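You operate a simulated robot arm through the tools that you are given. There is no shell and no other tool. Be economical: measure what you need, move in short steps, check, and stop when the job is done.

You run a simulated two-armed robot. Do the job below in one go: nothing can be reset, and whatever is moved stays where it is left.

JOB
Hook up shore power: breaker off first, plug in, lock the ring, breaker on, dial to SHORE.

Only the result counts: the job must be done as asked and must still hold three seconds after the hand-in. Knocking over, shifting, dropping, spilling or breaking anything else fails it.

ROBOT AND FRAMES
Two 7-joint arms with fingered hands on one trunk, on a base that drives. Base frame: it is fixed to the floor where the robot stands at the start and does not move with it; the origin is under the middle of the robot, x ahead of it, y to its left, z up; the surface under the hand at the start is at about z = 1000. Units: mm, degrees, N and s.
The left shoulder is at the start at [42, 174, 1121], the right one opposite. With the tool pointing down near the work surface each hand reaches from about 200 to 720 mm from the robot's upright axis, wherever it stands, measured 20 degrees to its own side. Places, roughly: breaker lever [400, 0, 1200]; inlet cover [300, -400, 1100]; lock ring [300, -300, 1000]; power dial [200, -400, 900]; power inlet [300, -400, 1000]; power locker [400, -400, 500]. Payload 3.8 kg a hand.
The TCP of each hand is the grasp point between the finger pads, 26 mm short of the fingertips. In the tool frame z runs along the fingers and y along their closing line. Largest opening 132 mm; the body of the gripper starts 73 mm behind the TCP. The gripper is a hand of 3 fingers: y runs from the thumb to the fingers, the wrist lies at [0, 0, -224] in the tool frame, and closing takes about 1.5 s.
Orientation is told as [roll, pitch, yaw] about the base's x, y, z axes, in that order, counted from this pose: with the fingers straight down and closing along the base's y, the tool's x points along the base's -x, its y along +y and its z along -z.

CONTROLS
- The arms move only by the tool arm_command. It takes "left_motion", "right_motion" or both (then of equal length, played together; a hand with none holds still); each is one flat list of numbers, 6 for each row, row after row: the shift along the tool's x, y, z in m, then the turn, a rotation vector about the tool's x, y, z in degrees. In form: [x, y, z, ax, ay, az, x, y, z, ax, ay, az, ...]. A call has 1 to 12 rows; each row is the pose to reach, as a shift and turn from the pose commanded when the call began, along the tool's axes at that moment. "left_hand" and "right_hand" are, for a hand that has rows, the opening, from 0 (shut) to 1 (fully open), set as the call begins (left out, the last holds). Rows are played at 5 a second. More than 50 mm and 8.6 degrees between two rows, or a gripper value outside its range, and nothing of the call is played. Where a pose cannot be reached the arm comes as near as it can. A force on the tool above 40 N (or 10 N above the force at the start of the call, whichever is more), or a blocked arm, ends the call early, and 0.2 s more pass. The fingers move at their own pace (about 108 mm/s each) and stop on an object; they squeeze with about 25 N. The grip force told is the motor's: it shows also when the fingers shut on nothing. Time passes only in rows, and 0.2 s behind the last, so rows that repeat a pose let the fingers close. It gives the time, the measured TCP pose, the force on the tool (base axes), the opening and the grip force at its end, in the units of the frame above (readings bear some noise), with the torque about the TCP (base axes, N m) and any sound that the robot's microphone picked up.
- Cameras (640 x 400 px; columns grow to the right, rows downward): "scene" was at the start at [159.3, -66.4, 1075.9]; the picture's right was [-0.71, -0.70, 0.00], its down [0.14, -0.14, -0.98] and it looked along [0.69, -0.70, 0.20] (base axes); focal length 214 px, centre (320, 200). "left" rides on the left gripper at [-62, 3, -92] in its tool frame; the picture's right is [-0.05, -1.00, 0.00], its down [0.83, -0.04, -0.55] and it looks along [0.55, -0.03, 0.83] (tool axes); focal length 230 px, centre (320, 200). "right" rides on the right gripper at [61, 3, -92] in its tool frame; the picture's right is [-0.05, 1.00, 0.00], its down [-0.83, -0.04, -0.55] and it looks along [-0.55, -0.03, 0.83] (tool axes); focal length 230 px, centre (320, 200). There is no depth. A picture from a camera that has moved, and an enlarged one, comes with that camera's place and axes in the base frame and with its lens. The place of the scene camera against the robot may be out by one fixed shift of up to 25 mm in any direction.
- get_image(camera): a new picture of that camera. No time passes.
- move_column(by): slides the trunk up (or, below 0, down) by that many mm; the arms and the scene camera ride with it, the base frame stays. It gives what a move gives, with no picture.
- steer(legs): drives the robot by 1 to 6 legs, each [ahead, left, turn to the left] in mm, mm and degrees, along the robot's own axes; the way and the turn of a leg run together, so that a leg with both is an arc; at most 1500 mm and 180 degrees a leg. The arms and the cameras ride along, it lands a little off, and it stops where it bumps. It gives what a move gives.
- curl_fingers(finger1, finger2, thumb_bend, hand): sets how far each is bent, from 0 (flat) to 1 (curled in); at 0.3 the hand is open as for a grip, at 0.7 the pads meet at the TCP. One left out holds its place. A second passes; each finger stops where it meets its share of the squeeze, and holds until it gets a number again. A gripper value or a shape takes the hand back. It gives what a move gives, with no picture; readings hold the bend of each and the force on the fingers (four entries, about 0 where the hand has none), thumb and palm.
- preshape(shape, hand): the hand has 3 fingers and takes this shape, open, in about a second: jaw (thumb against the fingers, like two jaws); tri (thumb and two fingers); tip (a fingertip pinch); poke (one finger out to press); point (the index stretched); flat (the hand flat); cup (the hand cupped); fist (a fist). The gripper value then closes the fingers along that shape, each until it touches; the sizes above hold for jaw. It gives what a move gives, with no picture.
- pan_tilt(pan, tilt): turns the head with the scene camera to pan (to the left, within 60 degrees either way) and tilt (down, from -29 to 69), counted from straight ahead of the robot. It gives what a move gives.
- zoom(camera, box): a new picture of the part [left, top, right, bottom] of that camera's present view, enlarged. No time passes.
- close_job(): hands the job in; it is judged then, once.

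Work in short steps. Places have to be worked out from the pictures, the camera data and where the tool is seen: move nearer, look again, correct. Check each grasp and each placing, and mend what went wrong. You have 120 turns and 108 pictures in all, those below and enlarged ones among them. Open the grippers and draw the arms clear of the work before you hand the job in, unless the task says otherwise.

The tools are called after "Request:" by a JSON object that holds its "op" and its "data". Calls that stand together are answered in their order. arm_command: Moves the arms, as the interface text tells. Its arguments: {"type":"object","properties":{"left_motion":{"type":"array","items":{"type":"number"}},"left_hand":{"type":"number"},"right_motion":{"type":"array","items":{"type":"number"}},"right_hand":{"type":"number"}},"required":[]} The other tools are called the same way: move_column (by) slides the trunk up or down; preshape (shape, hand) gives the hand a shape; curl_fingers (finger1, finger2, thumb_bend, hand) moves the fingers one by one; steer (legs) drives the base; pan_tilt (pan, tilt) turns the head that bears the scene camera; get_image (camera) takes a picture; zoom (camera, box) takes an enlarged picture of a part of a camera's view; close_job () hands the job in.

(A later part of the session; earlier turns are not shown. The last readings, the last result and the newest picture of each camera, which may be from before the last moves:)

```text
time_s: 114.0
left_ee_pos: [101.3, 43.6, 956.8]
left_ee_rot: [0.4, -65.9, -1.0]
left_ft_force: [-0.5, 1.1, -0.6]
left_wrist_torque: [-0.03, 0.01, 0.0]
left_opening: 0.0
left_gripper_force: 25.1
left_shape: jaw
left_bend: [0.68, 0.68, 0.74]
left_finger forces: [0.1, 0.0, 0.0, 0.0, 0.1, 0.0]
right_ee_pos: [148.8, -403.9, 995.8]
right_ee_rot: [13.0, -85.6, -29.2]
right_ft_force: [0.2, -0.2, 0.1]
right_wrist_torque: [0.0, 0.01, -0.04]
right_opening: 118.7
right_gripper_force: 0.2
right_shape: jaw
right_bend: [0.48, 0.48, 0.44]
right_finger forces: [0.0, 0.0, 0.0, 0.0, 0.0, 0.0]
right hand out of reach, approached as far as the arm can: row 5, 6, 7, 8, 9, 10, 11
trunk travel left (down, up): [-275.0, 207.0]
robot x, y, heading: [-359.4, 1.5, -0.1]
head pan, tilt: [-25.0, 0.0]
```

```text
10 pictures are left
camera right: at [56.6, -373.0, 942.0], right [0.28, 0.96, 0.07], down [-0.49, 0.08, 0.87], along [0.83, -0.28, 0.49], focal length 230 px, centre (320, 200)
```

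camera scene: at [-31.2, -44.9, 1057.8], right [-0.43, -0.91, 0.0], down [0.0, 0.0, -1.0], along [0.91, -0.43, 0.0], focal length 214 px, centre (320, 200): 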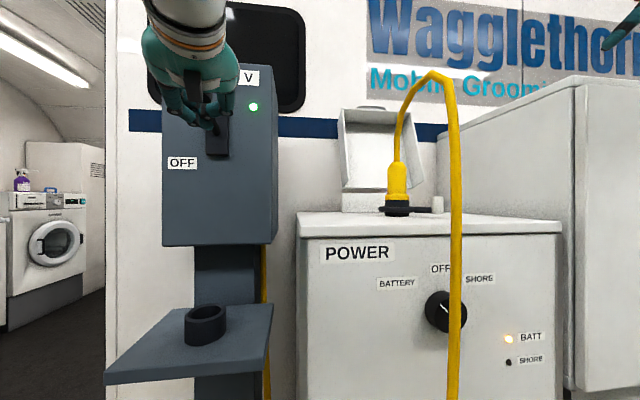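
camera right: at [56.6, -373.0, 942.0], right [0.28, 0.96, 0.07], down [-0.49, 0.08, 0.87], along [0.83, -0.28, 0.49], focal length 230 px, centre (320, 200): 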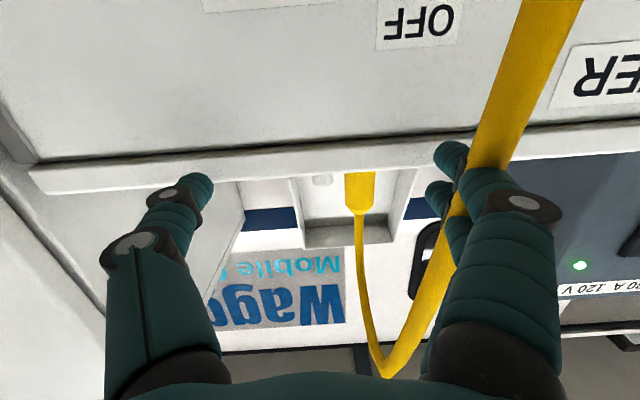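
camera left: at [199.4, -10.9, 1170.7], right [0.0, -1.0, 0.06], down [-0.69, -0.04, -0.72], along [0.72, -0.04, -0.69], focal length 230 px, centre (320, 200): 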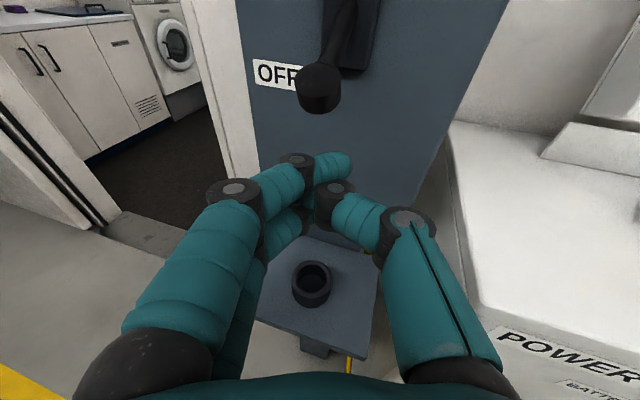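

The arm was too folded; I drive back another 150 mm and then go to the standoff.

Request:
{"op": "steer", "data": {"legs": [[-150, 0, 0]]}}

```text
time_s: 115.4
left_ee_pos: [-49.8, 43.9, 958.0]
left_ee_rot: [0.4, -66.1, -1.0]
left_ft_force: [0.6, -0.2, 0.4]
left_wrist_torque: [-0.03, -0.02, 0.0]
left_opening: 0.0
left_gripper_force: 25.4
left_shape: jaw
left_bend: [0.68, 0.68, 0.74]
left_finger forces: [0.0, 0.0, 0.1, 0.0, 0.0, 0.0]
right_ee_pos: [0.2, -403.4, 996.5]
right_ee_rot: [13.8, -85.6, -30.0]
right_ft_force: [-0.6, -0.1, -0.8]
right_wrist_torque: [-0.01, -0.01, -0.03]
right_opening: 118.8
right_gripper_force: 0.2
right_shape: jaw
right_bend: [0.48, 0.48, 0.44]
right_finger forces: [0.0, 0.0, 0.1, 0.0, 0.1, 0.0]
trunk travel left (down, up): [-275.0, 207.0]
robot x, y, heading: [-513.8, 6.7, -0.3]
head pan, tilt: [-25.0, 0.0]
```

Request:
{"op": "arm_command", "data": {"right_motion": [0.0315, 0.022, 0.0146, 0, -1.1, 0, 0.063, 0.044, 0.0292, 0, -2.2, 0, 0.0945, 0.066, 0.0437, 0, -3.3, 0, 0.126, 0.0879, 0.0583, 0, -4.4, 0, 0.126, 0.0879, 0.0583, 0, -4.4, 0]}}

Request:
{"op": "get_image", "data": {"camera": "right"}}

```text
time_s: 116.6
left_ee_pos: [-48.7, 44.8, 957.7]
left_ee_rot: [0.6, -66.0, -1.0]
left_ft_force: [0.5, -0.5, 0.4]
left_wrist_torque: [0.0, 0.01, -0.01]
left_opening: 0.1
left_gripper_force: 25.3
left_shape: jaw
left_bend: [0.68, 0.68, 0.74]
left_finger forces: [0.0, 0.0, 0.1, 0.0, 0.0, 0.1]
right_ee_pos: [24.8, -357.1, 1031.1]
right_ee_rot: [62.3, -88.8, -78.3]
right_ft_force: [-0.4, -0.3, -0.2]
right_wrist_torque: [0.0, -0.01, 0.04]
right_opening: 118.8
right_gripper_force: 0.2
right_shape: jaw
right_bend: [0.48, 0.48, 0.44]
right_finger forces: [0.0, 0.0, 0.0, 0.0, 0.0, 0.0]
right hand out of reach, approached as far as the arm can: row 1, 2, 3, 4, 5
trunk travel left (down, up): [-275.0, 207.0]
robot x, y, heading: [-512.7, 1.9, -0.4]
head pan, tilt: [-25.0, 0.0]
```

```text
9 pictures are left
camera right: at [-65.7, -327.0, 969.6], right [0.28, 0.96, 0.07], down [-0.54, 0.1, 0.83], along [0.79, -0.27, 0.55], focal length 230 px, centre (320, 200)
```

right: 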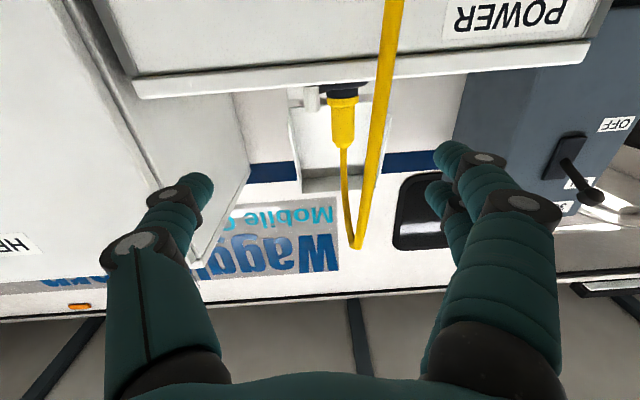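

With the hand level, the arm wants the wrist slightly above the shoulder. So I lower the trunk 165 mm to bring the hand to dial height.

Request:
{"op": "move_column", "data": {"by": -165}}

Request:
{"op": "get_image", "data": {"camera": "right"}}

```text
time_s: 118.5
left_ee_pos: [-16.5, 43.4, 723.5]
left_ee_rot: [0.4, -56.9, -0.7]
left_ft_force: [0.0, 1.3, -0.2]
left_wrist_torque: [-0.02, -0.02, -0.03]
left_opening: 0.0
left_gripper_force: 24.6
left_shape: jaw
left_bend: [0.68, 0.68, 0.74]
left_finger forces: [0.0, 0.0, 0.1, 0.0, 0.0, 0.0]
right_ee_pos: [68.9, -357.8, 777.2]
right_ee_rot: [-9.7, -79.8, -6.4]
right_ft_force: [0.2, 0.0, 0.2]
right_wrist_torque: [0.01, -0.02, 0.01]
right_opening: 119.0
right_gripper_force: 0.0
right_shape: jaw
right_bend: [0.48, 0.48, 0.44]
right_finger forces: [0.1, 0.1, 0.0, 0.0, 0.0, 0.0]
trunk travel left (down, up): [-110.0, 372.0]
robot x, y, heading: [-515.7, 5.4, -0.4]
head pan, tilt: [-25.0, 0.0]
```

```text
8 pictures are left
camera right: at [-29.4, -327.1, 733.1], right [0.28, 0.96, 0.02], down [-0.39, 0.1, 0.92], along [0.88, -0.27, 0.4], focal length 230 px, centre (320, 200)
```

right: 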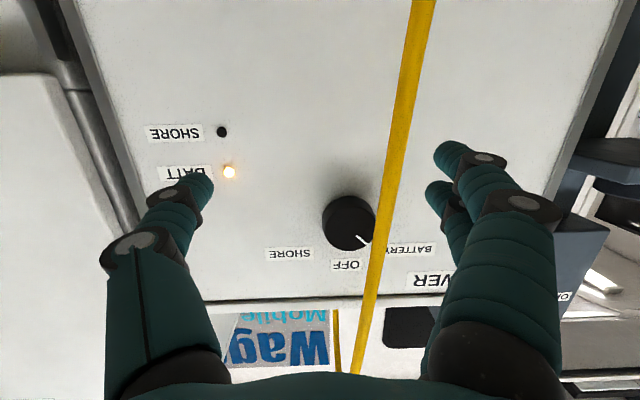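

Now I see the dial from below: face centre ≈[190,-362,862], hand pointing almost straight at it. I rise to a level standoff 90 mm out and pre-turn the hand −45°.

Request:
{"op": "arm_command", "data": {"right_motion": [-0.0298, 0.0096, 0.004, 0, -3.4, 0, -0.0596, 0.0191, 0.008, 0, -6.8, 0, -0.0894, 0.0287, 0.012, 0, -10, 0, -0.0894, 0.0287, 0.012, 0, -10, 0], "right_hand": 0.75}}

Request:
{"op": "arm_command", "data": {"right_motion": [0, 0, 0, 0, 0, -7.5, 0, 0, 0, 0, 0, -15, 0, 0, 0, 0, 0, -22.5, 0, 0, 0, 0, 0, -30, 0, 0, 0, 0, 0, -37.5, 0, 0, 0, 0, 0, -45, 0, 0, 0, 0, 0, -45]}}

Request:
{"op": "get_image", "data": {"camera": "right"}}

```text
time_s: 119.5
left_ee_pos: [-16.9, 43.1, 722.8]
left_ee_rot: [0.4, -56.8, -0.8]
left_ft_force: [-0.3, -0.1, -0.3]
left_wrist_torque: [0.01, 0.0, -0.01]
left_opening: 0.0
left_gripper_force: 24.9
left_shape: jaw
left_bend: [0.68, 0.68, 0.74]
left_finger forces: [0.0, 0.1, 0.0, 0.0, 0.1, 0.0]
right_ee_pos: [99.5, -348.2, 865.5]
right_ee_rot: [-79.1, -88.3, 63.0]
right_ft_force: [-0.8, 0.3, 0.0]
right_wrist_torque: [-0.01, -0.02, -0.02]
right_opening: 99.5
right_gripper_force: 0.1
right_shape: jaw
right_bend: [0.63, 0.63, 0.6]
right_finger forces: [0.0, 0.1, 0.0, 0.1, 0.1, 0.0]
right hand out of reach, approached as far as the arm can: row 2, 3, 4
trunk travel left (down, up): [-110.0, 372.0]
robot x, y, heading: [-511.0, 3.7, -0.3]
head pan, tilt: [-25.0, 0.0]
```

```text
time_s: 121.1
left_ee_pos: [-16.0, 42.8, 723.4]
left_ee_rot: [0.4, -56.8, -0.8]
left_ft_force: [-0.1, 0.3, 1.0]
left_wrist_torque: [-0.04, 0.02, -0.02]
left_opening: 0.1
left_gripper_force: 24.8
left_shape: jaw
left_bend: [0.68, 0.68, 0.74]
left_finger forces: [0.1, 0.0, 0.1, 0.0, 0.0, 0.0]
right_ee_pos: [99.0, -349.9, 864.2]
right_ee_rot: [-89.7, -43.2, 73.9]
right_ft_force: [0.4, 0.5, -0.6]
right_wrist_torque: [0.02, 0.05, 0.02]
right_opening: 99.4
right_gripper_force: 0.2
right_shape: jaw
right_bend: [0.63, 0.63, 0.6]
right_finger forces: [0.0, 0.0, 0.0, 0.0, 0.0, 0.0]
trunk travel left (down, up): [-110.0, 372.0]
robot x, y, heading: [-514.7, 2.1, -0.1]
head pan, tilt: [-25.0, 0.0]
```

```text
7 pictures are left
camera right: at [-2.1, -364.3, 820.8], right [0.2, 0.69, -0.69], down [-0.37, 0.71, 0.6], along [0.91, 0.14, 0.4], focal length 230 px, centre (320, 200)
```

right: 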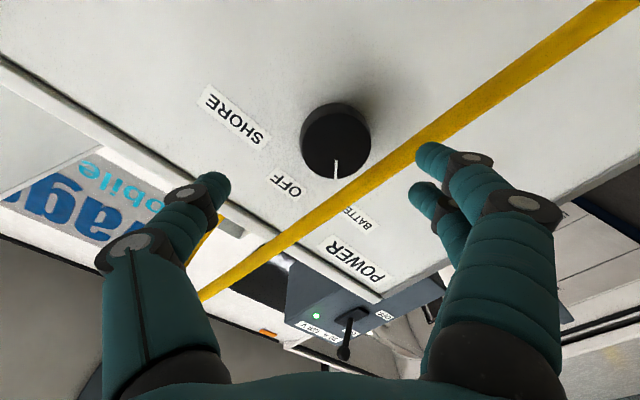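

The dial is at [190,-360,860] and the cable lies between thumb and fingers without touching. I centre and advance onto the knob.

Request:
{"op": "arm_command", "data": {"right_motion": [-0.0082, 0.0127, 0.015, 0, 0, 0, -0.0082, 0.0127, 0.035, 0, 0, 0, -0.0082, 0.0127, 0.055, 0, 0, 0, -0.0082, 0.0127, 0.07, 0, 0, 0, -0.0082, 0.0127, 0.08, 0, 0, 0, -0.0082, 0.0127, 0.08, 0, 0, 0]}}

Request:
{"op": "get_image", "data": {"camera": "right"}}

```text
time_s: 122.5
left_ee_pos: [-15.3, 43.5, 722.9]
left_ee_rot: [0.4, -56.8, -0.8]
left_ft_force: [0.3, 0.6, 1.0]
left_wrist_torque: [0.02, 0.03, -0.01]
left_opening: 0.0
left_gripper_force: 25.1
left_shape: jaw
left_bend: [0.68, 0.68, 0.74]
left_finger forces: [0.1, 0.0, 0.0, 0.0, 0.0, 0.0]
right_ee_pos: [146.8, -384.5, 872.2]
right_ee_rot: [-89.4, -43.2, 73.5]
right_ft_force: [-0.1, 0.5, 0.4]
right_wrist_torque: [0.0, 0.02, 0.04]
right_opening: 99.4
right_gripper_force: 0.0
right_shape: jaw
right_bend: [0.63, 0.63, 0.6]
right_finger forces: [0.0, 0.0, 0.0, 0.0, 0.0, 0.1]
right hand out of reach, approached as far as the arm can: row 1, 2, 3, 4, 5, 6
trunk travel left (down, up): [-110.0, 372.0]
robot x, y, heading: [-513.9, 2.1, -0.1]
head pan, tilt: [-25.0, 0.0]
```

```text
6 pictures are left
camera right: at [44.6, -399.4, 828.2], right [0.19, 0.7, -0.69], down [-0.37, 0.7, 0.6], along [0.91, 0.14, 0.39], focal length 230 px, centre (320, 200)
```

right: 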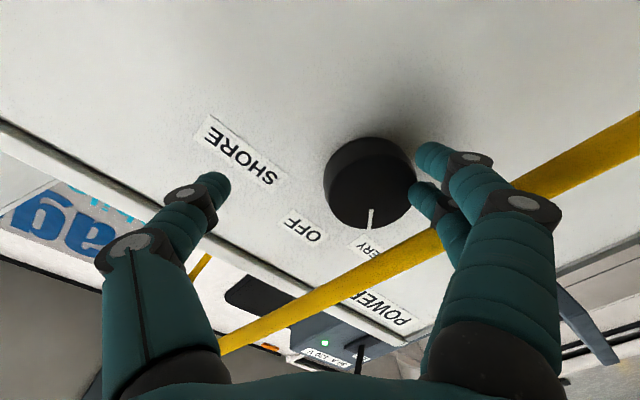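

The arm can't shift left further in this posture, but the base can carry it: I need +26 mm y, then +30 mm x, and 14 mm down. I drive sideways first, then lower.

Request:
{"op": "steer", "data": {"legs": [[0, 26, 0]]}}

Request:
{"op": "arm_command", "data": {"right_motion": [0.005, 0.005, 0, 0, 0, 0, 0.0096, 0.0102, 0, 0, 0, 0, 0.0096, 0.0102, 0, 0, 0, 0]}}

```text
time_s: 123.4
left_ee_pos: [-16.1, 68.2, 723.3]
left_ee_rot: [0.4, -56.8, -0.9]
left_ft_force: [0.1, 0.2, 0.5]
left_wrist_torque: [-0.04, -0.03, 0.0]
left_opening: 0.0
left_gripper_force: 25.6
left_shape: jaw
left_bend: [0.68, 0.68, 0.74]
left_finger forces: [0.0, 0.1, 0.0, 0.0, 0.0, 0.0]
right_ee_pos: [145.8, -357.4, 871.0]
right_ee_rot: [-89.3, -43.2, 73.6]
right_ft_force: [-0.2, -0.4, -0.1]
right_wrist_torque: [0.0, 0.01, -0.01]
right_opening: 99.2
right_gripper_force: 0.1
right_shape: jaw
right_bend: [0.63, 0.63, 0.6]
right_finger forces: [0.1, 0.1, 0.0, 0.1, 0.0, 0.0]
trunk travel left (down, up): [-110.0, 372.0]
robot x, y, heading: [-514.1, 30.6, -0.2]
head pan, tilt: [-25.0, 0.0]
```

```text
time_s: 124.2
left_ee_pos: [-15.6, 68.0, 723.1]
left_ee_rot: [0.4, -56.8, -0.8]
left_ft_force: [0.5, -0.3, 0.0]
left_wrist_torque: [-0.01, 0.03, -0.06]
left_opening: 0.0
left_gripper_force: 24.9
left_shape: jaw
left_bend: [0.68, 0.68, 0.74]
left_finger forces: [0.0, 0.0, 0.0, 0.0, 0.1, 0.0]
right_ee_pos: [146.7, -359.5, 872.1]
right_ee_rot: [-89.4, -43.2, 73.6]
right_ft_force: [-0.2, 0.9, -0.1]
right_wrist_torque: [-0.01, 0.0, -0.03]
right_opening: 99.1
right_gripper_force: 0.0
right_shape: jaw
right_bend: [0.63, 0.63, 0.6]
right_finger forces: [0.0, 0.1, 0.0, 0.0, 0.1, 0.1]
right hand out of reach, approached as far as the arm can: row 1, 2, 3
trunk travel left (down, up): [-110.0, 372.0]
robot x, y, heading: [-510.4, 28.9, -0.1]
head pan, tilt: [-25.0, 0.0]
```

Request:
{"op": "move_column", "data": {"by": -14}}

Request:
{"op": "steer", "data": {"legs": [[30, 0, 0]]}}

Request:
{"op": "get_image", "data": {"camera": "right"}}

```text
time_s: 124.8
left_ee_pos: [-13.4, 67.0, 708.3]
left_ee_rot: [0.5, -56.6, -0.9]
left_ft_force: [-0.6, -1.1, 0.2]
left_wrist_torque: [0.0, 0.03, -0.01]
left_opening: 0.0
left_gripper_force: 25.3
left_shape: jaw
left_bend: [0.68, 0.68, 0.74]
left_finger forces: [0.0, 0.1, 0.0, 0.0, 0.1, 0.0]
right_ee_pos: [145.1, -358.1, 858.2]
right_ee_rot: [-89.5, -43.1, 73.5]
right_ft_force: [0.0, 0.7, -0.2]
right_wrist_torque: [-0.04, 0.0, 0.0]
right_opening: 98.9
right_gripper_force: 0.0
right_shape: jaw
right_bend: [0.63, 0.63, 0.6]
right_finger forces: [0.1, 0.1, 0.0, 0.1, 0.0, 0.0]
trunk travel left (down, up): [-96.0, 386.0]
robot x, y, heading: [-511.3, 27.9, -0.3]
head pan, tilt: [-25.0, 0.0]
```

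```text
time_s: 125.7
left_ee_pos: [15.8, 67.6, 707.0]
left_ee_rot: [0.6, -56.6, -0.8]
left_ft_force: [-0.1, 0.9, -0.1]
left_wrist_torque: [0.01, -0.02, 0.0]
left_opening: 0.1
left_gripper_force: 25.5
left_shape: jaw
left_bend: [0.68, 0.68, 0.74]
left_finger forces: [0.0, 0.0, 0.1, 0.0, 0.1, 0.0]
right_ee_pos: [176.8, -358.4, 857.6]
right_ee_rot: [-89.4, -43.1, 73.7]
right_ft_force: [0.3, -0.4, -0.1]
right_wrist_torque: [0.01, 0.03, 0.0]
right_opening: 99.2
right_gripper_force: 0.1
right_shape: jaw
right_bend: [0.63, 0.63, 0.6]
right_finger forces: [0.1, 0.0, 0.0, 0.0, 0.0, 0.0]
trunk travel left (down, up): [-96.0, 386.0]
robot x, y, heading: [-483.8, 24.6, -0.1]
head pan, tilt: [-25.0, 0.0]
```

```text
5 pictures are left
camera right: at [75.3, -373.6, 814.7], right [0.19, 0.7, -0.69], down [-0.37, 0.7, 0.6], along [0.91, 0.14, 0.39], focal length 230 px, centre (320, 200)
```

right: 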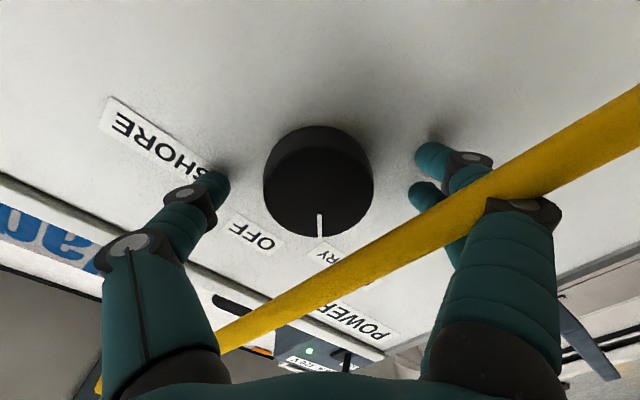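

The knob is centred between the fingers, with the cable causing no force. I advance a few mm by the base and close.

Request:
{"op": "steer", "data": {"legs": [[6, -2, 0]]}}

Request:
{"op": "arm_command", "data": {"right_motion": [0, 0, 0, 0, 0, 0, 0, 0, 0, 0, 0, 0, 0, 0, 0, 0, 0, 0, 0, 0, 0, 0, 0, 0, 0, 0, 0, 0, 0, 0], "right_hand": 0}}

```text
time_s: 126.5
left_ee_pos: [21.3, 64.7, 708.0]
left_ee_rot: [0.3, -56.6, -1.0]
left_ft_force: [-0.1, 0.3, -1.0]
left_wrist_torque: [0.02, 0.06, -0.02]
left_opening: 0.1
left_gripper_force: 24.9
left_shape: jaw
left_bend: [0.68, 0.68, 0.74]
left_finger forces: [0.0, 0.0, 0.1, 0.0, 0.0, 0.1]
right_ee_pos: [177.8, -358.5, 857.4]
right_ee_rot: [-89.4, -43.2, 73.9]
right_ft_force: [-13.1, 4.0, -2.8]
right_wrist_torque: [-0.06, -0.57, -0.64]
right_opening: 98.8
right_gripper_force: 0.0
right_shape: jaw
right_bend: [0.63, 0.63, 0.61]
right_finger forces: [0.0, 0.1, 0.1, 0.0, 13.7, 0.0]
trunk travel left (down, up): [-96.0, 386.0]
robot x, y, heading: [-480.7, 23.7, -0.3]
head pan, tilt: [-25.0, 0.0]
stopped in leg 1: the force on the tool passed its limit at 45 N (the readings are from after the stop); the commanded pose is now the measured one
```

```text
time_s: 127.7
left_ee_pos: [21.1, 65.3, 708.0]
left_ee_rot: [0.4, -56.7, -0.8]
left_ft_force: [-0.1, -0.1, -0.7]
left_wrist_torque: [-0.01, -0.02, 0.03]
left_opening: 0.0
left_gripper_force: 24.8
left_shape: jaw
left_bend: [0.68, 0.68, 0.74]
left_finger forces: [0.0, 0.1, 0.1, 0.0, 0.0, 0.1]
right_ee_pos: [179.1, -356.8, 857.7]
right_ee_rot: [-89.3, -43.1, 73.9]
right_ft_force: [-20.3, 15.6, -10.4]
right_wrist_torque: [-0.13, -0.28, -0.45]
right_opening: 61.4
right_gripper_force: 24.9
right_shape: jaw
right_bend: [0.73, 0.73, 0.77]
right_finger forces: [14.8, 14.6, 0.1, 0.1, 37.3, 0.1]
trunk travel left (down, up): [-96.0, 386.0]
robot x, y, heading: [-476.7, 29.3, -0.1]
head pan, tilt: [-25.0, 0.0]
```

The tips touched the panel and the jaws now hold the knob at 61 mm. I ease back 3 mm and turn clockwise 90° about the tool axis.

Request:
{"op": "arm_command", "data": {"right_motion": [0, 0, -0.003, 0, 0, 6, 0, 0, -0.003, 0, 0, 14, 0, 0, -0.003, 0, 0, 22, 0, 0, -0.003, 0, 0, 30, 0, 0, -0.003, 0, 0, 38, 0, 0, -0.003, 0, 0, 46, 0, 0, -0.003, 0, 0, 54, 0, 0, -0.003, 0, 0, 62, 0, 0, -0.003, 0, 0, 70, 0, 0, -0.003, 0, 0, 78, 0, 0, -0.003, 0, 0, 86, 0, 0, -0.003, 0, 0, 92]}}

Request:
{"op": "get_image", "data": {"camera": "right"}}

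```text
time_s: 130.3
left_ee_pos: [21.1, 64.9, 707.3]
left_ee_rot: [0.3, -56.5, -0.8]
left_ft_force: [-0.5, -0.4, 0.9]
left_wrist_torque: [-0.01, 0.04, -0.02]
left_opening: 0.0
left_gripper_force: 25.7
left_shape: jaw
left_bend: [0.68, 0.68, 0.74]
left_finger forces: [0.0, 0.0, 0.0, 0.1, 0.0, 0.0]
right_ee_pos: [168.1, -375.5, 875.2]
right_ee_rot: [89.1, -44.7, -104.7]
right_ft_force: [2.9, 12.4, 10.4]
right_wrist_torque: [0.09, -0.26, 0.29]
right_opening: 35.6
right_gripper_force: 25.0
right_shape: jaw
right_bend: [0.71, 0.77, 0.79]
right_finger forces: [14.4, 0.0, 0.1, 0.0, 0.9, 0.1]
right hand out of reach, approached as far as the arm can: row 9, 10, 11, 12
trunk travel left (down, up): [-96.0, 386.0]
robot x, y, heading: [-478.5, 29.8, -0.1]
head pan, tilt: [-25.0, 0.0]
```

```text
4 pictures are left
camera right: at [89.1, -306.0, 834.5], right [0.18, 0.64, 0.75], down [-0.69, -0.45, 0.56], along [0.7, -0.62, 0.36], focal length 230 px, centre (320, 200)
```

right: 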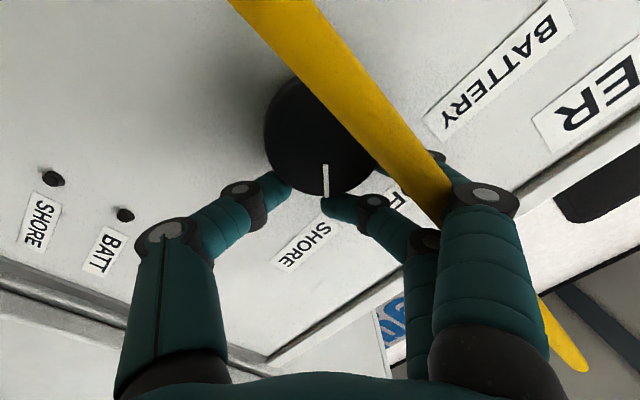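

The pointer now reads about +44°, near SHORE, and the BATT lamp is off — but the SHORE lamp looks dark too. I release, back off and look closely.

Request:
{"op": "arm_command", "data": {"right_motion": [0, 0, 0, 0, 0, 0, 0, 0, 0, 0, 0, 0, 0, 0, -0.005, 0, 0, 0, 0, 0, -0.01, 0, 0, 0], "right_hand": 0.75}}

Request:
{"op": "steer", "data": {"legs": [[-70, 0, 0]]}}

Request:
{"op": "get_image", "data": {"camera": "right"}}

```text
time_s: 131.3
left_ee_pos: [21.3, 65.8, 707.3]
left_ee_rot: [0.4, -56.5, -0.9]
left_ft_force: [0.2, 0.1, 0.0]
left_wrist_torque: [-0.02, -0.03, -0.03]
left_opening: 0.0
left_gripper_force: 24.7
left_shape: jaw
left_bend: [0.68, 0.68, 0.74]
left_finger forces: [0.0, 0.1, 0.0, 0.1, 0.0, 0.0]
right_ee_pos: [159.2, -375.5, 871.5]
right_ee_rot: [88.9, -44.9, -104.7]
right_ft_force: [-0.2, 0.0, 0.4]
right_wrist_torque: [0.0, 0.03, 0.01]
right_opening: 98.6
right_gripper_force: 0.0
right_shape: jaw
right_bend: [0.64, 0.64, 0.6]
right_finger forces: [0.0, 0.0, 0.0, 0.1, 0.0, 0.0]
right hand out of reach, approached as far as the arm can: row 3
trunk travel left (down, up): [-96.0, 386.0]
robot x, y, heading: [-482.0, 23.7, -0.2]
head pan, tilt: [-25.0, 0.0]
```

```text
time_s: 132.3
left_ee_pos: [-46.9, 65.8, 708.9]
left_ee_rot: [0.5, -56.6, -0.9]
left_ft_force: [0.2, 0.3, 0.2]
left_wrist_torque: [-0.01, 0.01, 0.03]
left_opening: 0.1
left_gripper_force: 24.8
left_shape: jaw
left_bend: [0.68, 0.68, 0.74]
left_finger forces: [0.0, 0.1, 0.0, 0.0, 0.1, 0.1]
right_ee_pos: [89.8, -372.7, 872.8]
right_ee_rot: [89.0, -44.8, -104.7]
right_ft_force: [0.3, 0.4, -0.2]
right_wrist_torque: [0.03, 0.01, 0.03]
right_opening: 98.8
right_gripper_force: 0.1
right_shape: jaw
right_bend: [0.64, 0.64, 0.6]
right_finger forces: [0.0, 0.0, 0.0, 0.0, 0.1, 0.1]
trunk travel left (down, up): [-96.0, 386.0]
robot x, y, heading: [-547.1, 27.4, -0.2]
head pan, tilt: [-25.0, 0.0]
```

```text
3 pictures are left
camera right: at [11.0, -304.6, 833.1], right [0.19, 0.64, 0.74], down [-0.69, -0.45, 0.56], along [0.7, -0.62, 0.36], focal length 230 px, centre (320, 200)
```

right: 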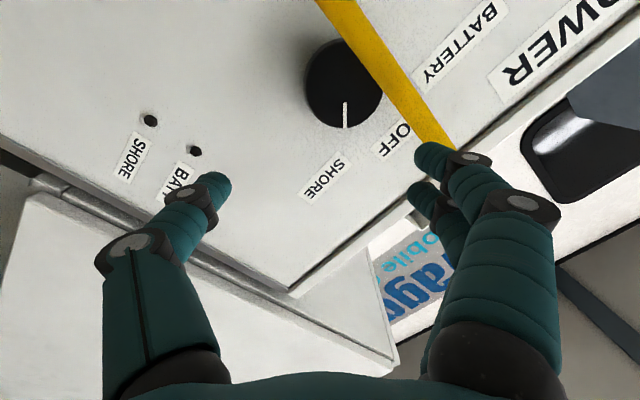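

The pointer stands at about +45°, on SHORE, the mirror of its start at −45°, but the SHORE lamp is dark. I back away, raise the trunk and view everything once.

Request:
{"op": "steer", "data": {"legs": [[-100, 0, 0]]}}

Request:
{"op": "move_column", "data": {"by": 360}}

Request:
{"op": "pan_tilt", "data": {"pan": -25, "tilt": 12}}

Request:
{"op": "zoom", "data": {"camera": "scene", "box": [180, 20, 500, 300]}}

```text
time_s: 133.5
left_ee_pos: [-147.3, 65.9, 707.5]
left_ee_rot: [0.5, -56.5, -0.9]
left_ft_force: [-2.0, 0.3, 1.0]
left_wrist_torque: [0.02, -0.01, 0.0]
left_opening: 0.0
left_gripper_force: 25.3
left_shape: jaw
left_bend: [0.68, 0.68, 0.74]
left_finger forces: [0.1, 0.0, 0.1, 0.0, 0.1, 0.1]
right_ee_pos: [-10.7, -373.8, 872.5]
right_ee_rot: [89.0, -44.8, -104.6]
right_ft_force: [0.2, -0.5, -0.9]
right_wrist_torque: [-0.02, -0.02, -0.01]
right_opening: 99.1
right_gripper_force: 0.0
right_shape: jaw
right_bend: [0.64, 0.64, 0.6]
right_finger forces: [0.0, 0.1, 0.0, 0.0, 0.0, 0.0]
trunk travel left (down, up): [-96.0, 386.0]
robot x, y, heading: [-643.3, 27.9, -0.1]
head pan, tilt: [-25.0, 0.0]
```

```text
time_s: 137.0
left_ee_pos: [-147.8, 65.5, 1065.5]
left_ee_rot: [0.4, -56.4, -0.9]
left_ft_force: [0.3, 0.4, -0.5]
left_wrist_torque: [-0.01, 0.01, 0.01]
left_opening: 0.4
left_gripper_force: 25.1
left_shape: jaw
left_bend: [0.68, 0.68, 0.74]
left_finger forces: [0.0, 0.1, 0.1, 0.1, 0.0, 0.0]
right_ee_pos: [-215.9, -373.7, 1493.9]
right_ee_rot: [123.2, -31.8, -126.3]
right_ft_force: [-0.6, -0.3, 0.4]
right_wrist_torque: [-0.02, -0.02, 0.03]
right_opening: 98.8
right_gripper_force: 0.1
right_shape: jaw
right_bend: [0.64, 0.64, 0.6]
right_finger forces: [0.0, 0.0, 0.0, 0.0, 0.0, 0.0]
trunk travel left (down, up): [-456.0, 26.0]
robot x, y, heading: [-646.9, 25.2, -0.3]
head pan, tilt: [-25.0, 0.0]
```

```text
time_s: 137.7
left_ee_pos: [-147.6, 65.5, 1067.5]
left_ee_rot: [0.5, -56.5, -0.8]
left_ft_force: [0.0, -0.1, -0.6]
left_wrist_torque: [-0.02, 0.01, -0.04]
left_opening: 0.1
left_gripper_force: 25.1
left_shape: jaw
left_bend: [0.68, 0.68, 0.74]
left_finger forces: [0.0, 0.1, 0.0, 0.1, 0.0, 0.1]
right_ee_pos: [-216.8, -373.4, 1495.0]
right_ee_rot: [123.1, -31.8, -126.2]
right_ft_force: [0.3, 0.1, 0.2]
right_wrist_torque: [-0.04, -0.04, -0.01]
right_opening: 98.9
right_gripper_force: 0.0
right_shape: jaw
right_bend: [0.64, 0.64, 0.6]
right_finger forces: [0.0, 0.1, 0.1, 0.0, 0.1, 0.0]
trunk travel left (down, up): [-456.0, 26.0]
robot x, y, heading: [-646.6, 25.4, 0.0]
head pan, tilt: [-25.0, 12.0]
```

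```text
1.43 times, centred on (340, 160) of scene
camera zoom: at [-458.1, -21.0, 1082.0], right [-0.43, -0.9, 0.0], down [-0.19, 0.09, -0.98], along [0.89, -0.42, -0.21], focal length 306 px, centre (291, 257)
```

zoom: 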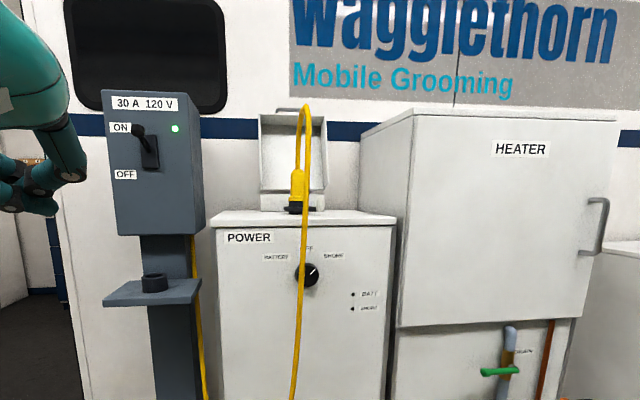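

Breaker on, dial on SHORE, plug upright, but the SHORE lamp is dark. I zoom on inlet, dial and lamps together.

Request:
{"op": "zoom", "data": {"camera": "scene", "box": [300, 148, 380, 238]}}

```text
4.44 times, centred on (340, 193) of scene
camera zoom: at [-458.1, -21.0, 1082.0], right [-0.43, -0.9, 0.0], down [-0.19, 0.09, -0.98], along [0.89, -0.42, -0.21], focal length 953 px, centre (231, 231)
```

zoom: 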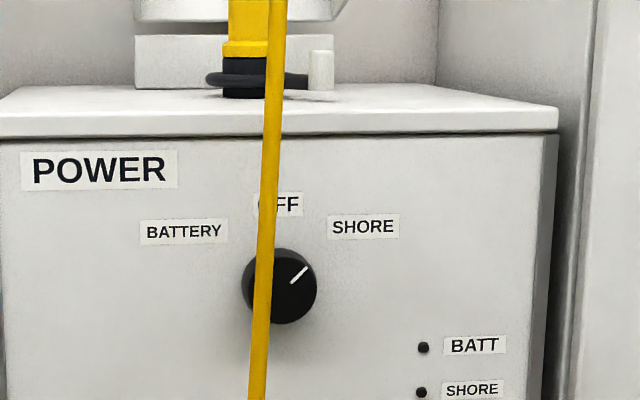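

The pointer is exactly on SHORE and the plug is seated; the remaining doubt is the ring, which may be a few degrees short of a full 90°. I go back with the left hand to push it again. First the arms are tucked: trunk to its old height, right hand back and out.

Request:
{"op": "move_column", "data": {"by": -31}}

Request:
{"op": "arm_command", "data": {"right_motion": [-0.027, -0.0265, -0.019, 0, 0, 0, -0.054, -0.053, -0.038, 0, 0, 0, -0.081, -0.0795, -0.057, 0, 0, 0, -0.109, -0.106, -0.076, 0, 0, 0, -0.136, -0.1325, -0.095, 0, 0, 0, -0.163, -0.159, -0.114, 0, 0, 0]}}

Request:
{"op": "steer", "data": {"legs": [[250, -25, 0]]}}

```text
time_s: 138.5
left_ee_pos: [-148.2, 65.6, 1036.5]
left_ee_rot: [0.4, -56.6, -0.8]
left_ft_force: [-0.3, -0.5, -0.9]
left_wrist_torque: [0.0, -0.02, 0.0]
left_opening: 0.0
left_gripper_force: 25.2
left_shape: jaw
left_bend: [0.68, 0.68, 0.74]
left_finger forces: [0.0, 0.0, 0.1, 0.1, 0.1, 0.0]
right_ee_pos: [-217.7, -374.4, 1465.4]
right_ee_rot: [123.3, -31.7, -126.3]
right_ft_force: [-1.4, 0.0, 0.6]
right_wrist_torque: [-0.02, 0.02, 0.01]
right_opening: 98.7
right_gripper_force: 0.0
right_shape: jaw
right_bend: [0.64, 0.64, 0.6]
right_finger forces: [0.0, 0.0, 0.0, 0.1, 0.1, 0.0]
trunk travel left (down, up): [-425.0, 57.0]
robot x, y, heading: [-649.6, 25.7, -0.2]
head pan, tilt: [-25.0, 12.0]
```

```text
time_s: 139.9
left_ee_pos: [-147.9, 65.6, 1035.9]
left_ee_rot: [0.5, -56.6, -0.8]
left_ft_force: [-0.1, -0.7, -0.1]
left_wrist_torque: [0.0, 0.0, 0.01]
left_opening: 0.0
left_gripper_force: 24.8
left_shape: jaw
left_bend: [0.68, 0.68, 0.74]
left_finger forces: [0.1, 0.1, 0.0, 0.0, 0.0, 0.0]
right_ee_pos: [-367.4, -564.2, 1382.8]
right_ee_rot: [123.3, -31.8, -126.2]
right_ft_force: [0.2, -0.2, 0.5]
right_wrist_torque: [0.02, -0.01, 0.0]
right_opening: 98.6
right_gripper_force: 0.0
right_shape: jaw
right_bend: [0.64, 0.64, 0.6]
right_finger forces: [0.0, 0.0, 0.0, 0.0, 0.0, 0.0]
trunk travel left (down, up): [-425.0, 57.0]
robot x, y, heading: [-648.8, 27.5, -0.3]
head pan, tilt: [-25.0, 12.0]
```

```text
time_s: 141.7
left_ee_pos: [101.4, 40.8, 1035.8]
left_ee_rot: [0.6, -56.5, -0.8]
left_ft_force: [0.6, -0.4, 0.2]
left_wrist_torque: [-0.03, 0.0, 0.03]
left_opening: 0.0
left_gripper_force: 25.2
left_shape: jaw
left_bend: [0.68, 0.68, 0.74]
left_finger forces: [0.0, 0.0, 0.0, 0.0, 0.1, 0.0]
right_ee_pos: [-117.3, -589.2, 1382.5]
right_ee_rot: [123.2, -31.8, -126.2]
right_ft_force: [-0.1, -0.5, -0.7]
right_wrist_torque: [0.02, 0.04, 0.02]
right_opening: 99.2
right_gripper_force: 0.1
right_shape: jaw
right_bend: [0.64, 0.64, 0.6]
right_finger forces: [0.0, 0.1, 0.0, 0.0, 0.1, 0.0]
trunk travel left (down, up): [-425.0, 57.0]
robot x, y, heading: [-399.7, 2.9, -0.4]
head pan, tilt: [-25.0, 12.0]
```

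Request:
{"op": "arm_command", "data": {"left_motion": [0.0039, -0.0338, -0.0188, 6.4, 0, 4.22, 0.0078, -0.0676, -0.0377, 12.8, 0, 8.44, 0.0117, -0.1013, -0.0565, 19.2, 0, 12.67, 0.0156, -0.1351, -0.0754, 25.6, 0, 16.9, 0.0194, -0.1689, -0.0942, 32, 0, 21.1, 0.0233, -0.2027, -0.1131, 38.4, 0, 25.3, 0.0272, -0.2364, -0.1319, 44.8, 0, 29.6, 0.0311, -0.2702, -0.1508, 51.2, 0, 33.8, 0.035, -0.304, -0.1696, 57.6, 0, 38]}}

Request:
{"op": "arm_command", "data": {"left_motion": [0, 0, 0, 0, 6, 0, 0, 0, 0, 0, 11.6, 0]}}

Request:
{"op": "steer", "data": {"legs": [[292, 0, 0]]}}

```text
time_s: 143.7
left_ee_pos: [-64.2, -265.5, 1098.9]
left_ee_rot: [0.0, -56.4, -69.7]
left_ft_force: [-0.3, -0.4, -0.1]
left_wrist_torque: [-0.01, 0.05, 0.01]
left_opening: 0.0
left_gripper_force: 25.5
left_shape: jaw
left_bend: [0.68, 0.68, 0.74]
left_finger forces: [0.0, 0.1, 0.1, 0.0, 0.0, 0.0]
right_ee_pos: [-119.2, -589.6, 1383.1]
right_ee_rot: [123.2, -31.8, -126.1]
right_ft_force: [0.1, -0.8, 0.0]
right_wrist_torque: [0.01, -0.01, -0.01]
right_opening: 99.0
right_gripper_force: 0.0
right_shape: jaw
right_bend: [0.64, 0.64, 0.6]
right_finger forces: [0.0, 0.0, 0.0, 0.1, 0.0, 0.0]
trunk travel left (down, up): [-425.0, 57.0]
robot x, y, heading: [-396.2, 0.4, -0.3]
head pan, tilt: [-25.0, 12.0]
```

```text
time_s: 144.3
left_ee_pos: [-63.1, -263.2, 1098.8]
left_ee_rot: [-0.1, -44.6, -69.5]
left_ft_force: [0.3, 0.3, -0.6]
left_wrist_torque: [0.0, -0.02, 0.0]
left_opening: 0.0
left_gripper_force: 25.1
left_shape: jaw
left_bend: [0.68, 0.68, 0.74]
left_finger forces: [0.0, 0.0, 0.1, 0.0, 0.0, 0.0]
right_ee_pos: [-117.8, -588.4, 1383.5]
right_ee_rot: [123.3, -31.8, -126.2]
right_ft_force: [0.1, 0.1, 0.6]
right_wrist_torque: [0.01, -0.03, 0.0]
right_opening: 98.8
right_gripper_force: 0.1
right_shape: jaw
right_bend: [0.64, 0.64, 0.6]
right_finger forces: [0.0, 0.0, 0.0, 0.1, 0.1, 0.0]
trunk travel left (down, up): [-425.0, 57.0]
robot x, y, heading: [-399.8, 3.7, -0.3]
head pan, tilt: [-25.0, 12.0]
```

```text
time_s: 146.3
left_ee_pos: [211.7, -261.9, 1100.9]
left_ee_rot: [0.1, -44.9, -69.6]
left_ft_force: [0.3, 0.2, 0.6]
left_wrist_torque: [0.0, -0.01, 0.03]
left_opening: 0.0
left_gripper_force: 24.9
left_shape: jaw
left_bend: [0.68, 0.68, 0.74]
left_finger forces: [0.0, 0.0, 0.0, 0.0, 0.0, 0.0]
right_ee_pos: [154.7, -586.7, 1386.5]
right_ee_rot: [123.5, -32.0, -126.7]
right_ft_force: [0.1, -0.7, 1.2]
right_wrist_torque: [0.0, -0.01, -0.02]
right_opening: 98.8
right_gripper_force: 0.1
right_shape: jaw
right_bend: [0.64, 0.64, 0.6]
right_finger forces: [0.1, 0.0, 0.0, 0.1, 0.0, 0.0]
trunk travel left (down, up): [-425.0, 57.0]
robot x, y, heading: [-121.5, 1.6, -0.3]
head pan, tilt: [-25.0, 12.0]
stopped in leg 1: the robot was blocked; the commanded pose is now the measured one
```

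Something blocked the drive, most likely the right arm near the heater box. I back 20 mm and draw the right hand in.

Request:
{"op": "steer", "data": {"legs": [[-25, 0, 0]]}}

Request:
{"op": "arm_command", "data": {"right_motion": [-0.0085, 0.017, -0.0357, 0, 0, 0, -0.017, 0.0338, -0.0713, 0, 0, 0, -0.0255, 0.0508, -0.107, 0, 0, 0, -0.034, 0.0677, -0.1427, 0, 0, 0]}}

Request:
{"op": "steer", "data": {"legs": [[40, 0, 0]]}}

```text
time_s: 147.1
left_ee_pos: [190.0, -264.8, 1097.6]
left_ee_rot: [-0.1, -44.6, -69.4]
left_ft_force: [0.0, -0.4, -0.2]
left_wrist_torque: [0.01, 0.01, 0.0]
left_opening: 0.1
left_gripper_force: 25.0
left_shape: jaw
left_bend: [0.68, 0.68, 0.74]
left_finger forces: [0.0, 0.0, 0.1, 0.0, 0.0, 0.0]
right_ee_pos: [132.9, -590.5, 1382.9]
right_ee_rot: [123.2, -32.0, -126.4]
right_ft_force: [-0.5, -0.8, 1.0]
right_wrist_torque: [0.01, 0.0, 0.05]
right_opening: 99.0
right_gripper_force: 0.0
right_shape: jaw
right_bend: [0.64, 0.64, 0.6]
right_finger forces: [0.0, 0.0, 0.1, 0.1, 0.1, 0.0]
trunk travel left (down, up): [-425.0, 57.0]
robot x, y, heading: [-146.5, 3.3, -0.4]
head pan, tilt: [-25.0, 12.0]
```

```text
time_s: 148.1
left_ee_pos: [187.9, -265.0, 1098.9]
left_ee_rot: [0.0, -44.7, -69.5]
left_ft_force: [-0.3, -0.5, 0.9]
left_wrist_torque: [-0.01, 0.03, 0.03]
left_opening: 0.0
left_gripper_force: 24.9
left_shape: jaw
left_bend: [0.68, 0.68, 0.74]
left_finger forces: [0.1, 0.0, 0.1, 0.0, 0.0, 0.0]
right_ee_pos: [-18.9, -529.1, 1383.9]
right_ee_rot: [123.3, -31.9, -126.5]
right_ft_force: [-1.4, -0.8, -0.6]
right_wrist_torque: [0.02, 0.01, 0.03]
right_opening: 98.8
right_gripper_force: 0.0
right_shape: jaw
right_bend: [0.64, 0.64, 0.6]
right_finger forces: [0.0, 0.0, 0.0, 0.1, 0.1, 0.1]
trunk travel left (down, up): [-425.0, 57.0]
robot x, y, heading: [-146.7, 0.9, -0.4]
head pan, tilt: [-25.0, 12.0]
```

```text
time_s: 149.0
left_ee_pos: [228.4, -265.4, 1098.3]
left_ee_rot: [-0.1, -44.7, -69.5]
left_ft_force: [0.5, -0.8, 0.4]
left_wrist_torque: [0.0, 0.01, -0.01]
left_opening: 0.0
left_gripper_force: 25.6
left_shape: jaw
left_bend: [0.68, 0.68, 0.74]
left_finger forces: [0.1, 0.0, 0.0, 0.0, 0.0, 0.0]
right_ee_pos: [23.1, -529.9, 1383.7]
right_ee_rot: [123.4, -32.0, -126.5]
right_ft_force: [0.7, -0.3, -0.6]
right_wrist_torque: [0.01, -0.01, 0.03]
right_opening: 98.5
right_gripper_force: 0.1
right_shape: jaw
right_bend: [0.64, 0.64, 0.6]
right_finger forces: [0.1, 0.0, 0.0, 0.0, 0.1, 0.1]
trunk travel left (down, up): [-425.0, 57.0]
robot x, y, heading: [-108.7, -0.3, -0.6]
head pan, tilt: [-25.0, 12.0]
```

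Free to move now. I lower to the peg's +y side again and push briskly along the tangent.

Request:
{"op": "arm_command", "data": {"left_motion": [-0.0113, -0.0086, 0.0295, 0, 0, 0, -0.0226, -0.0172, 0.059, 0, 0, 0, -0.034, -0.0259, 0.0885, 0, 0, 0, -0.0453, -0.0345, 0.118, 0, 0, 0, -0.0703, -0.0348, 0.1427, 0, 0, 0, -0.0908, -0.0349, 0.163, 0, 0, 0]}}

```text
time_s: 150.3
left_ee_pos: [249.0, -417.3, 1046.4]
left_ee_rot: [-0.1, -43.7, -69.3]
left_ft_force: [-9.0, 26.3, 10.6]
left_wrist_torque: [-0.04, -0.06, 0.22]
left_opening: 0.0
left_gripper_force: 25.3
left_shape: jaw
left_bend: [0.71, 0.69, 0.75]
left_finger forces: [11.9, 0.0, 0.1, 0.0, 50.1, 0.1]
right_ee_pos: [21.1, -524.7, 1386.1]
right_ee_rot: [123.5, -32.1, -126.4]
right_ft_force: [1.1, 0.3, -0.1]
right_wrist_torque: [-0.01, 0.0, 0.03]
right_opening: 98.7
right_gripper_force: 0.0
right_shape: jaw
right_bend: [0.64, 0.64, 0.6]
right_finger forces: [0.1, 0.1, 0.0, 0.1, 0.0, 0.0]
trunk travel left (down, up): [-425.0, 57.0]
robot x, y, heading: [-109.1, 0.2, -0.1]
head pan, tilt: [-25.0, 12.0]
stopped in row 6 (left hand): the force on the tool passed its limit at 63 N (the readings are from after the stop); the commanded pose is now the measured one
```

63 N and no further movement: the ring is at its hard stop. I withdraw the left hand, back off and use the last picture on dial and lamps.

Request:
{"op": "arm_command", "data": {"left_motion": [0.012, 0.01, -0.012, 0, 0, 0, 0.012, 0.01, -0.05, 0, 0, 0, 0.012, 0.01, -0.09, 0, 0, 0, 0.012, 0.01, -0.13, 0, 0, 0, 0.012, 0.01, -0.17, 0, 0, 0, 0.012, 0.01, -0.2, 0, 0, 0]}}

Request:
{"op": "steer", "data": {"legs": [[-330, 0, 0]]}}

Request:
{"op": "pan_tilt", "data": {"pan": -30, "tilt": 15}}

```text
time_s: 151.7
left_ee_pos: [208.5, -279.3, 1183.3]
left_ee_rot: [0.0, -43.6, -69.2]
left_ft_force: [-0.1, -0.5, 0.4]
left_wrist_torque: [-0.01, 0.05, 0.0]
left_opening: 0.1
left_gripper_force: 24.0
left_shape: jaw
left_bend: [0.69, 0.69, 0.74]
left_finger forces: [0.0, 0.1, 0.0, 0.1, 0.0, 0.0]
right_ee_pos: [22.2, -528.8, 1384.6]
right_ee_rot: [123.3, -32.0, -126.4]
right_ft_force: [0.4, 0.3, -0.5]
right_wrist_torque: [0.01, 0.02, 0.02]
right_opening: 98.7
right_gripper_force: 0.0
right_shape: jaw
right_bend: [0.64, 0.64, 0.6]
right_finger forces: [0.1, 0.1, 0.1, 0.0, 0.0, 0.0]
trunk travel left (down, up): [-425.0, 57.0]
robot x, y, heading: [-107.5, 0.8, -0.0]
head pan, tilt: [-25.0, 12.0]
```

```text
time_s: 153.9
left_ee_pos: [-124.0, -279.6, 1180.8]
left_ee_rot: [0.0, -43.7, -69.4]
left_ft_force: [-1.4, -0.1, -0.2]
left_wrist_torque: [0.01, -0.02, 0.03]
left_opening: 0.0
left_gripper_force: 24.5
left_shape: jaw
left_bend: [0.69, 0.69, 0.74]
left_finger forces: [0.0, 0.0, 0.0, 0.0, 0.0, 0.0]
right_ee_pos: [-310.4, -527.8, 1383.6]
right_ee_rot: [123.2, -31.9, -126.6]
right_ft_force: [-0.1, 0.6, 0.1]
right_wrist_torque: [0.0, -0.01, -0.01]
right_opening: 98.8
right_gripper_force: 0.1
right_shape: jaw
right_bend: [0.64, 0.64, 0.6]
right_finger forces: [0.1, 0.0, 0.0, 0.0, 0.1, 0.1]
trunk travel left (down, up): [-425.0, 57.0]
robot x, y, heading: [-438.6, 1.7, -0.5]
head pan, tilt: [-25.0, 12.0]
```

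```text
time_s: 154.5
left_ee_pos: [-122.7, -281.2, 1181.4]
left_ee_rot: [-0.1, -43.7, -69.4]
left_ft_force: [0.4, -0.6, 0.5]
left_wrist_torque: [-0.02, -0.01, 0.01]
left_opening: 0.0
left_gripper_force: 24.6
left_shape: jaw
left_bend: [0.69, 0.69, 0.74]
left_finger forces: [0.0, 0.0, 0.0, 0.0, 0.0, 0.0]
right_ee_pos: [-310.3, -528.5, 1383.6]
right_ee_rot: [123.2, -32.0, -126.6]
right_ft_force: [0.0, -0.5, -0.1]
right_wrist_torque: [0.0, 0.0, -0.01]
right_opening: 98.8
right_gripper_force: 0.1
right_shape: jaw
right_bend: [0.64, 0.64, 0.6]
right_finger forces: [0.0, 0.0, 0.1, 0.0, 0.0, 0.1]
trunk travel left (down, up): [-425.0, 57.0]
robot x, y, heading: [-442.9, 4.7, -0.5]
head pan, tilt: [-30.0, 15.0]
```

I take the last picture: inlet, dial and lamps.

Request:
{"op": "zoom", "data": {"camera": "scene", "box": [290, 150, 410, 255]}}

```text
3.81 times, centred on (350, 202) of scene
camera zoom: at [-256.5, -53.5, 1034.2], right [-0.51, -0.86, 0.0], down [-0.22, 0.13, -0.97], along [0.83, -0.49, -0.26], focal length 817 px, centre (206, 190)
```

zoom: 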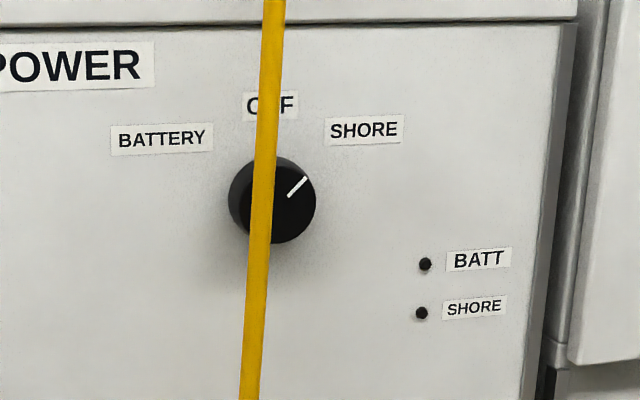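

The lamp is still dark though dial, ring, breaker and plug all look right. I can test the lock by touch: re-grip the plug with the right hand (poses are known), see whether it resists a small upward pull, and press it home again. First re-pose the right hand.

Request:
{"op": "arm_command", "data": {"right_motion": [0.0268, -0.0124, 0.0138, -0.37, 7.41, -4.26, 0.0536, -0.0249, 0.0275, -0.73, 14.82, -8.52, 0.0804, -0.0373, 0.0413, -1.1, 22.2, -12.8, 0.1072, -0.0497, 0.0551, -1.47, 29.6, -17.0, 0.134, -0.0621, 0.0688, -1.83, 37.0, -21.3, 0.1609, -0.0746, 0.0826, -2.2, 44.4, -25.5, 0.1877, -0.087, 0.0964, -2.57, 51.8, -29.8, 0.2145, -0.0994, 0.1101, -2.93, 59.2, -34.0, 0.2413, -0.1118, 0.1239, -3.3, 66.6, -38.3, 0.2681, -0.1243, 0.1377, -3.67, 74.0, -42.5, 0.2949, -0.1367, 0.1514, -4.03, 81.4, -46.8, 0.3217, -0.1491, 0.1652, -4.4, 88.8, -51.0], "left_motion": [0.0054, 0.0044, -0.0112, 0, 0, 0, 0.0108, 0.0088, -0.0224, 0, 0, 0, 0.0163, 0.0131, -0.0336, 0, 0, 0, 0.0217, 0.0175, -0.0448, 0, 0, 0, 0.0271, 0.0219, -0.056, 0, 0, 0, 0.0325, 0.0263, -0.0673, 0, 0, 0, 0.0379, 0.0306, -0.0785, 0, 0, 0, 0.0433, 0.035, -0.0897, 0, 0, 0, 0.0488, 0.0394, -0.1009, 0, 0, 0, 0.0542, 0.0438, -0.1121, 0, 0, 0, 0.0596, 0.0481, -0.1233, 0, 0, 0, 0.065, 0.0525, -0.1345, 0, 0, 0], "right_hand": 0.75}}

```text
time_s: 157.1
left_ee_pos: [-121.4, -129.6, 1234.8]
left_ee_rot: [-0.1, -43.8, -69.4]
left_ft_force: [0.1, 0.8, 0.0]
left_wrist_torque: [-0.02, 0.02, -0.02]
left_opening: 0.1
left_gripper_force: 25.0
left_shape: jaw
left_bend: [0.69, 0.69, 0.74]
left_finger forces: [0.0, 0.1, 0.1, 0.0, 0.0, 0.1]
right_ee_pos: [20.5, -454.0, 1184.5]
right_ee_rot: [-0.3, -40.0, 22.4]
right_ft_force: [0.2, 1.0, 0.5]
right_wrist_torque: [-0.01, 0.03, -0.03]
right_opening: 98.8
right_gripper_force: 0.0
right_shape: jaw
right_bend: [0.64, 0.64, 0.6]
right_finger forces: [0.0, 0.1, 0.1, 0.0, 0.0, 0.1]
trunk travel left (down, up): [-425.0, 57.0]
robot x, y, heading: [-436.5, 0.5, -0.2]
head pan, tilt: [-30.0, 15.0]
```

The hand is re-posed exactly. I drive forward 229 mm to the old standoff.

Request:
{"op": "steer", "data": {"legs": [[229, 2, 0]]}}

```text
time_s: 158.9
left_ee_pos: [102.9, -129.2, 1233.9]
left_ee_rot: [0.0, -43.7, -69.4]
left_ft_force: [-0.4, 0.1, 0.0]
left_wrist_torque: [-0.01, 0.04, -0.01]
left_opening: 0.0
left_gripper_force: 24.7
left_shape: jaw
left_bend: [0.69, 0.69, 0.74]
left_finger forces: [0.0, 0.0, 0.1, 0.1, 0.0, 0.0]
right_ee_pos: [246.2, -452.9, 1185.5]
right_ee_rot: [-0.2, -40.2, 22.3]
right_ft_force: [0.8, -0.2, 0.4]
right_wrist_torque: [0.0, -0.01, -0.04]
right_opening: 99.0
right_gripper_force: 0.1
right_shape: jaw
right_bend: [0.64, 0.64, 0.6]
right_finger forces: [0.0, 0.0, 0.1, 0.0, 0.0, 0.0]
trunk travel left (down, up): [-425.0, 57.0]
robot x, y, heading: [-209.9, 4.1, -0.5]
head pan, tilt: [-30.0, 15.0]
```

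Request:
{"op": "arm_command", "data": {"right_motion": [-0.0079, 0.0041, 0.03, 0, 0, 0, -0.0079, 0.0041, 0.065, 0, 0, 0, -0.0079, 0.0041, 0.1, 0, 0, 0, -0.0079, 0.0041, 0.125, 0, 0, 0, -0.0079, 0.0041, 0.146, 0, 0, 0, -0.0079, 0.0041, 0.146, 0, 0, 0]}}

Request:
{"op": "arm_command", "data": {"right_motion": [0, 0, 0, 0, 0, 0, 0, 0, 0, 0, 0, 0, 0, 0, 0, 0, 0, 0, 0, 0, 0, 0, 0, 0, 0, 0, 0, 0, 0, 0, 0, 0, 0, 0, 0, 0], "right_hand": 0}}

```text
time_s: 160.3
left_ee_pos: [102.5, -130.3, 1233.5]
left_ee_rot: [0.0, -43.7, -69.4]
left_ft_force: [-0.5, -0.1, -0.4]
left_wrist_torque: [-0.03, -0.01, 0.01]
left_opening: 0.0
left_gripper_force: 25.4
left_shape: jaw
left_bend: [0.69, 0.69, 0.74]
left_finger forces: [0.0, 0.1, 0.0, 0.0, 0.0, 0.1]
right_ee_pos: [337.3, -413.0, 1077.4]
right_ee_rot: [-0.2, -40.2, 22.4]
right_ft_force: [-0.3, 0.5, -1.0]
right_wrist_torque: [0.01, -0.01, -0.02]
right_opening: 98.8
right_gripper_force: 0.0
right_shape: jaw
right_bend: [0.64, 0.64, 0.6]
right_finger forces: [0.0, 0.0, 0.0, 0.0, 0.1, 0.0]
trunk travel left (down, up): [-425.0, 57.0]
robot x, y, heading: [-212.8, 4.5, -0.5]
head pan, tilt: [-30.0, 15.0]
```

```text
time_s: 161.7
left_ee_pos: [103.8, -130.2, 1233.9]
left_ee_rot: [-0.1, -43.7, -69.4]
left_ft_force: [0.0, -0.3, 0.3]
left_wrist_torque: [0.04, 0.0, 0.0]
left_opening: 0.3
left_gripper_force: 24.9
left_shape: jaw
left_bend: [0.69, 0.69, 0.74]
left_finger forces: [0.1, 0.0, 0.0, 0.1, 0.0, 0.0]
right_ee_pos: [337.2, -413.4, 1077.3]
right_ee_rot: [-0.2, -40.2, 22.4]
right_ft_force: [-0.2, 0.7, -0.1]
right_wrist_torque: [0.05, 0.09, -0.03]
right_opening: 34.7
right_gripper_force: 25.0
right_shape: jaw
right_bend: [0.73, 0.73, 0.7]
right_finger forces: [11.5, 10.9, 0.0, 0.0, 22.2, 0.0]
trunk travel left (down, up): [-425.0, 57.0]
robot x, y, heading: [-210.9, 0.6, -0.3]
head pan, tilt: [-30.0, 15.0]
```

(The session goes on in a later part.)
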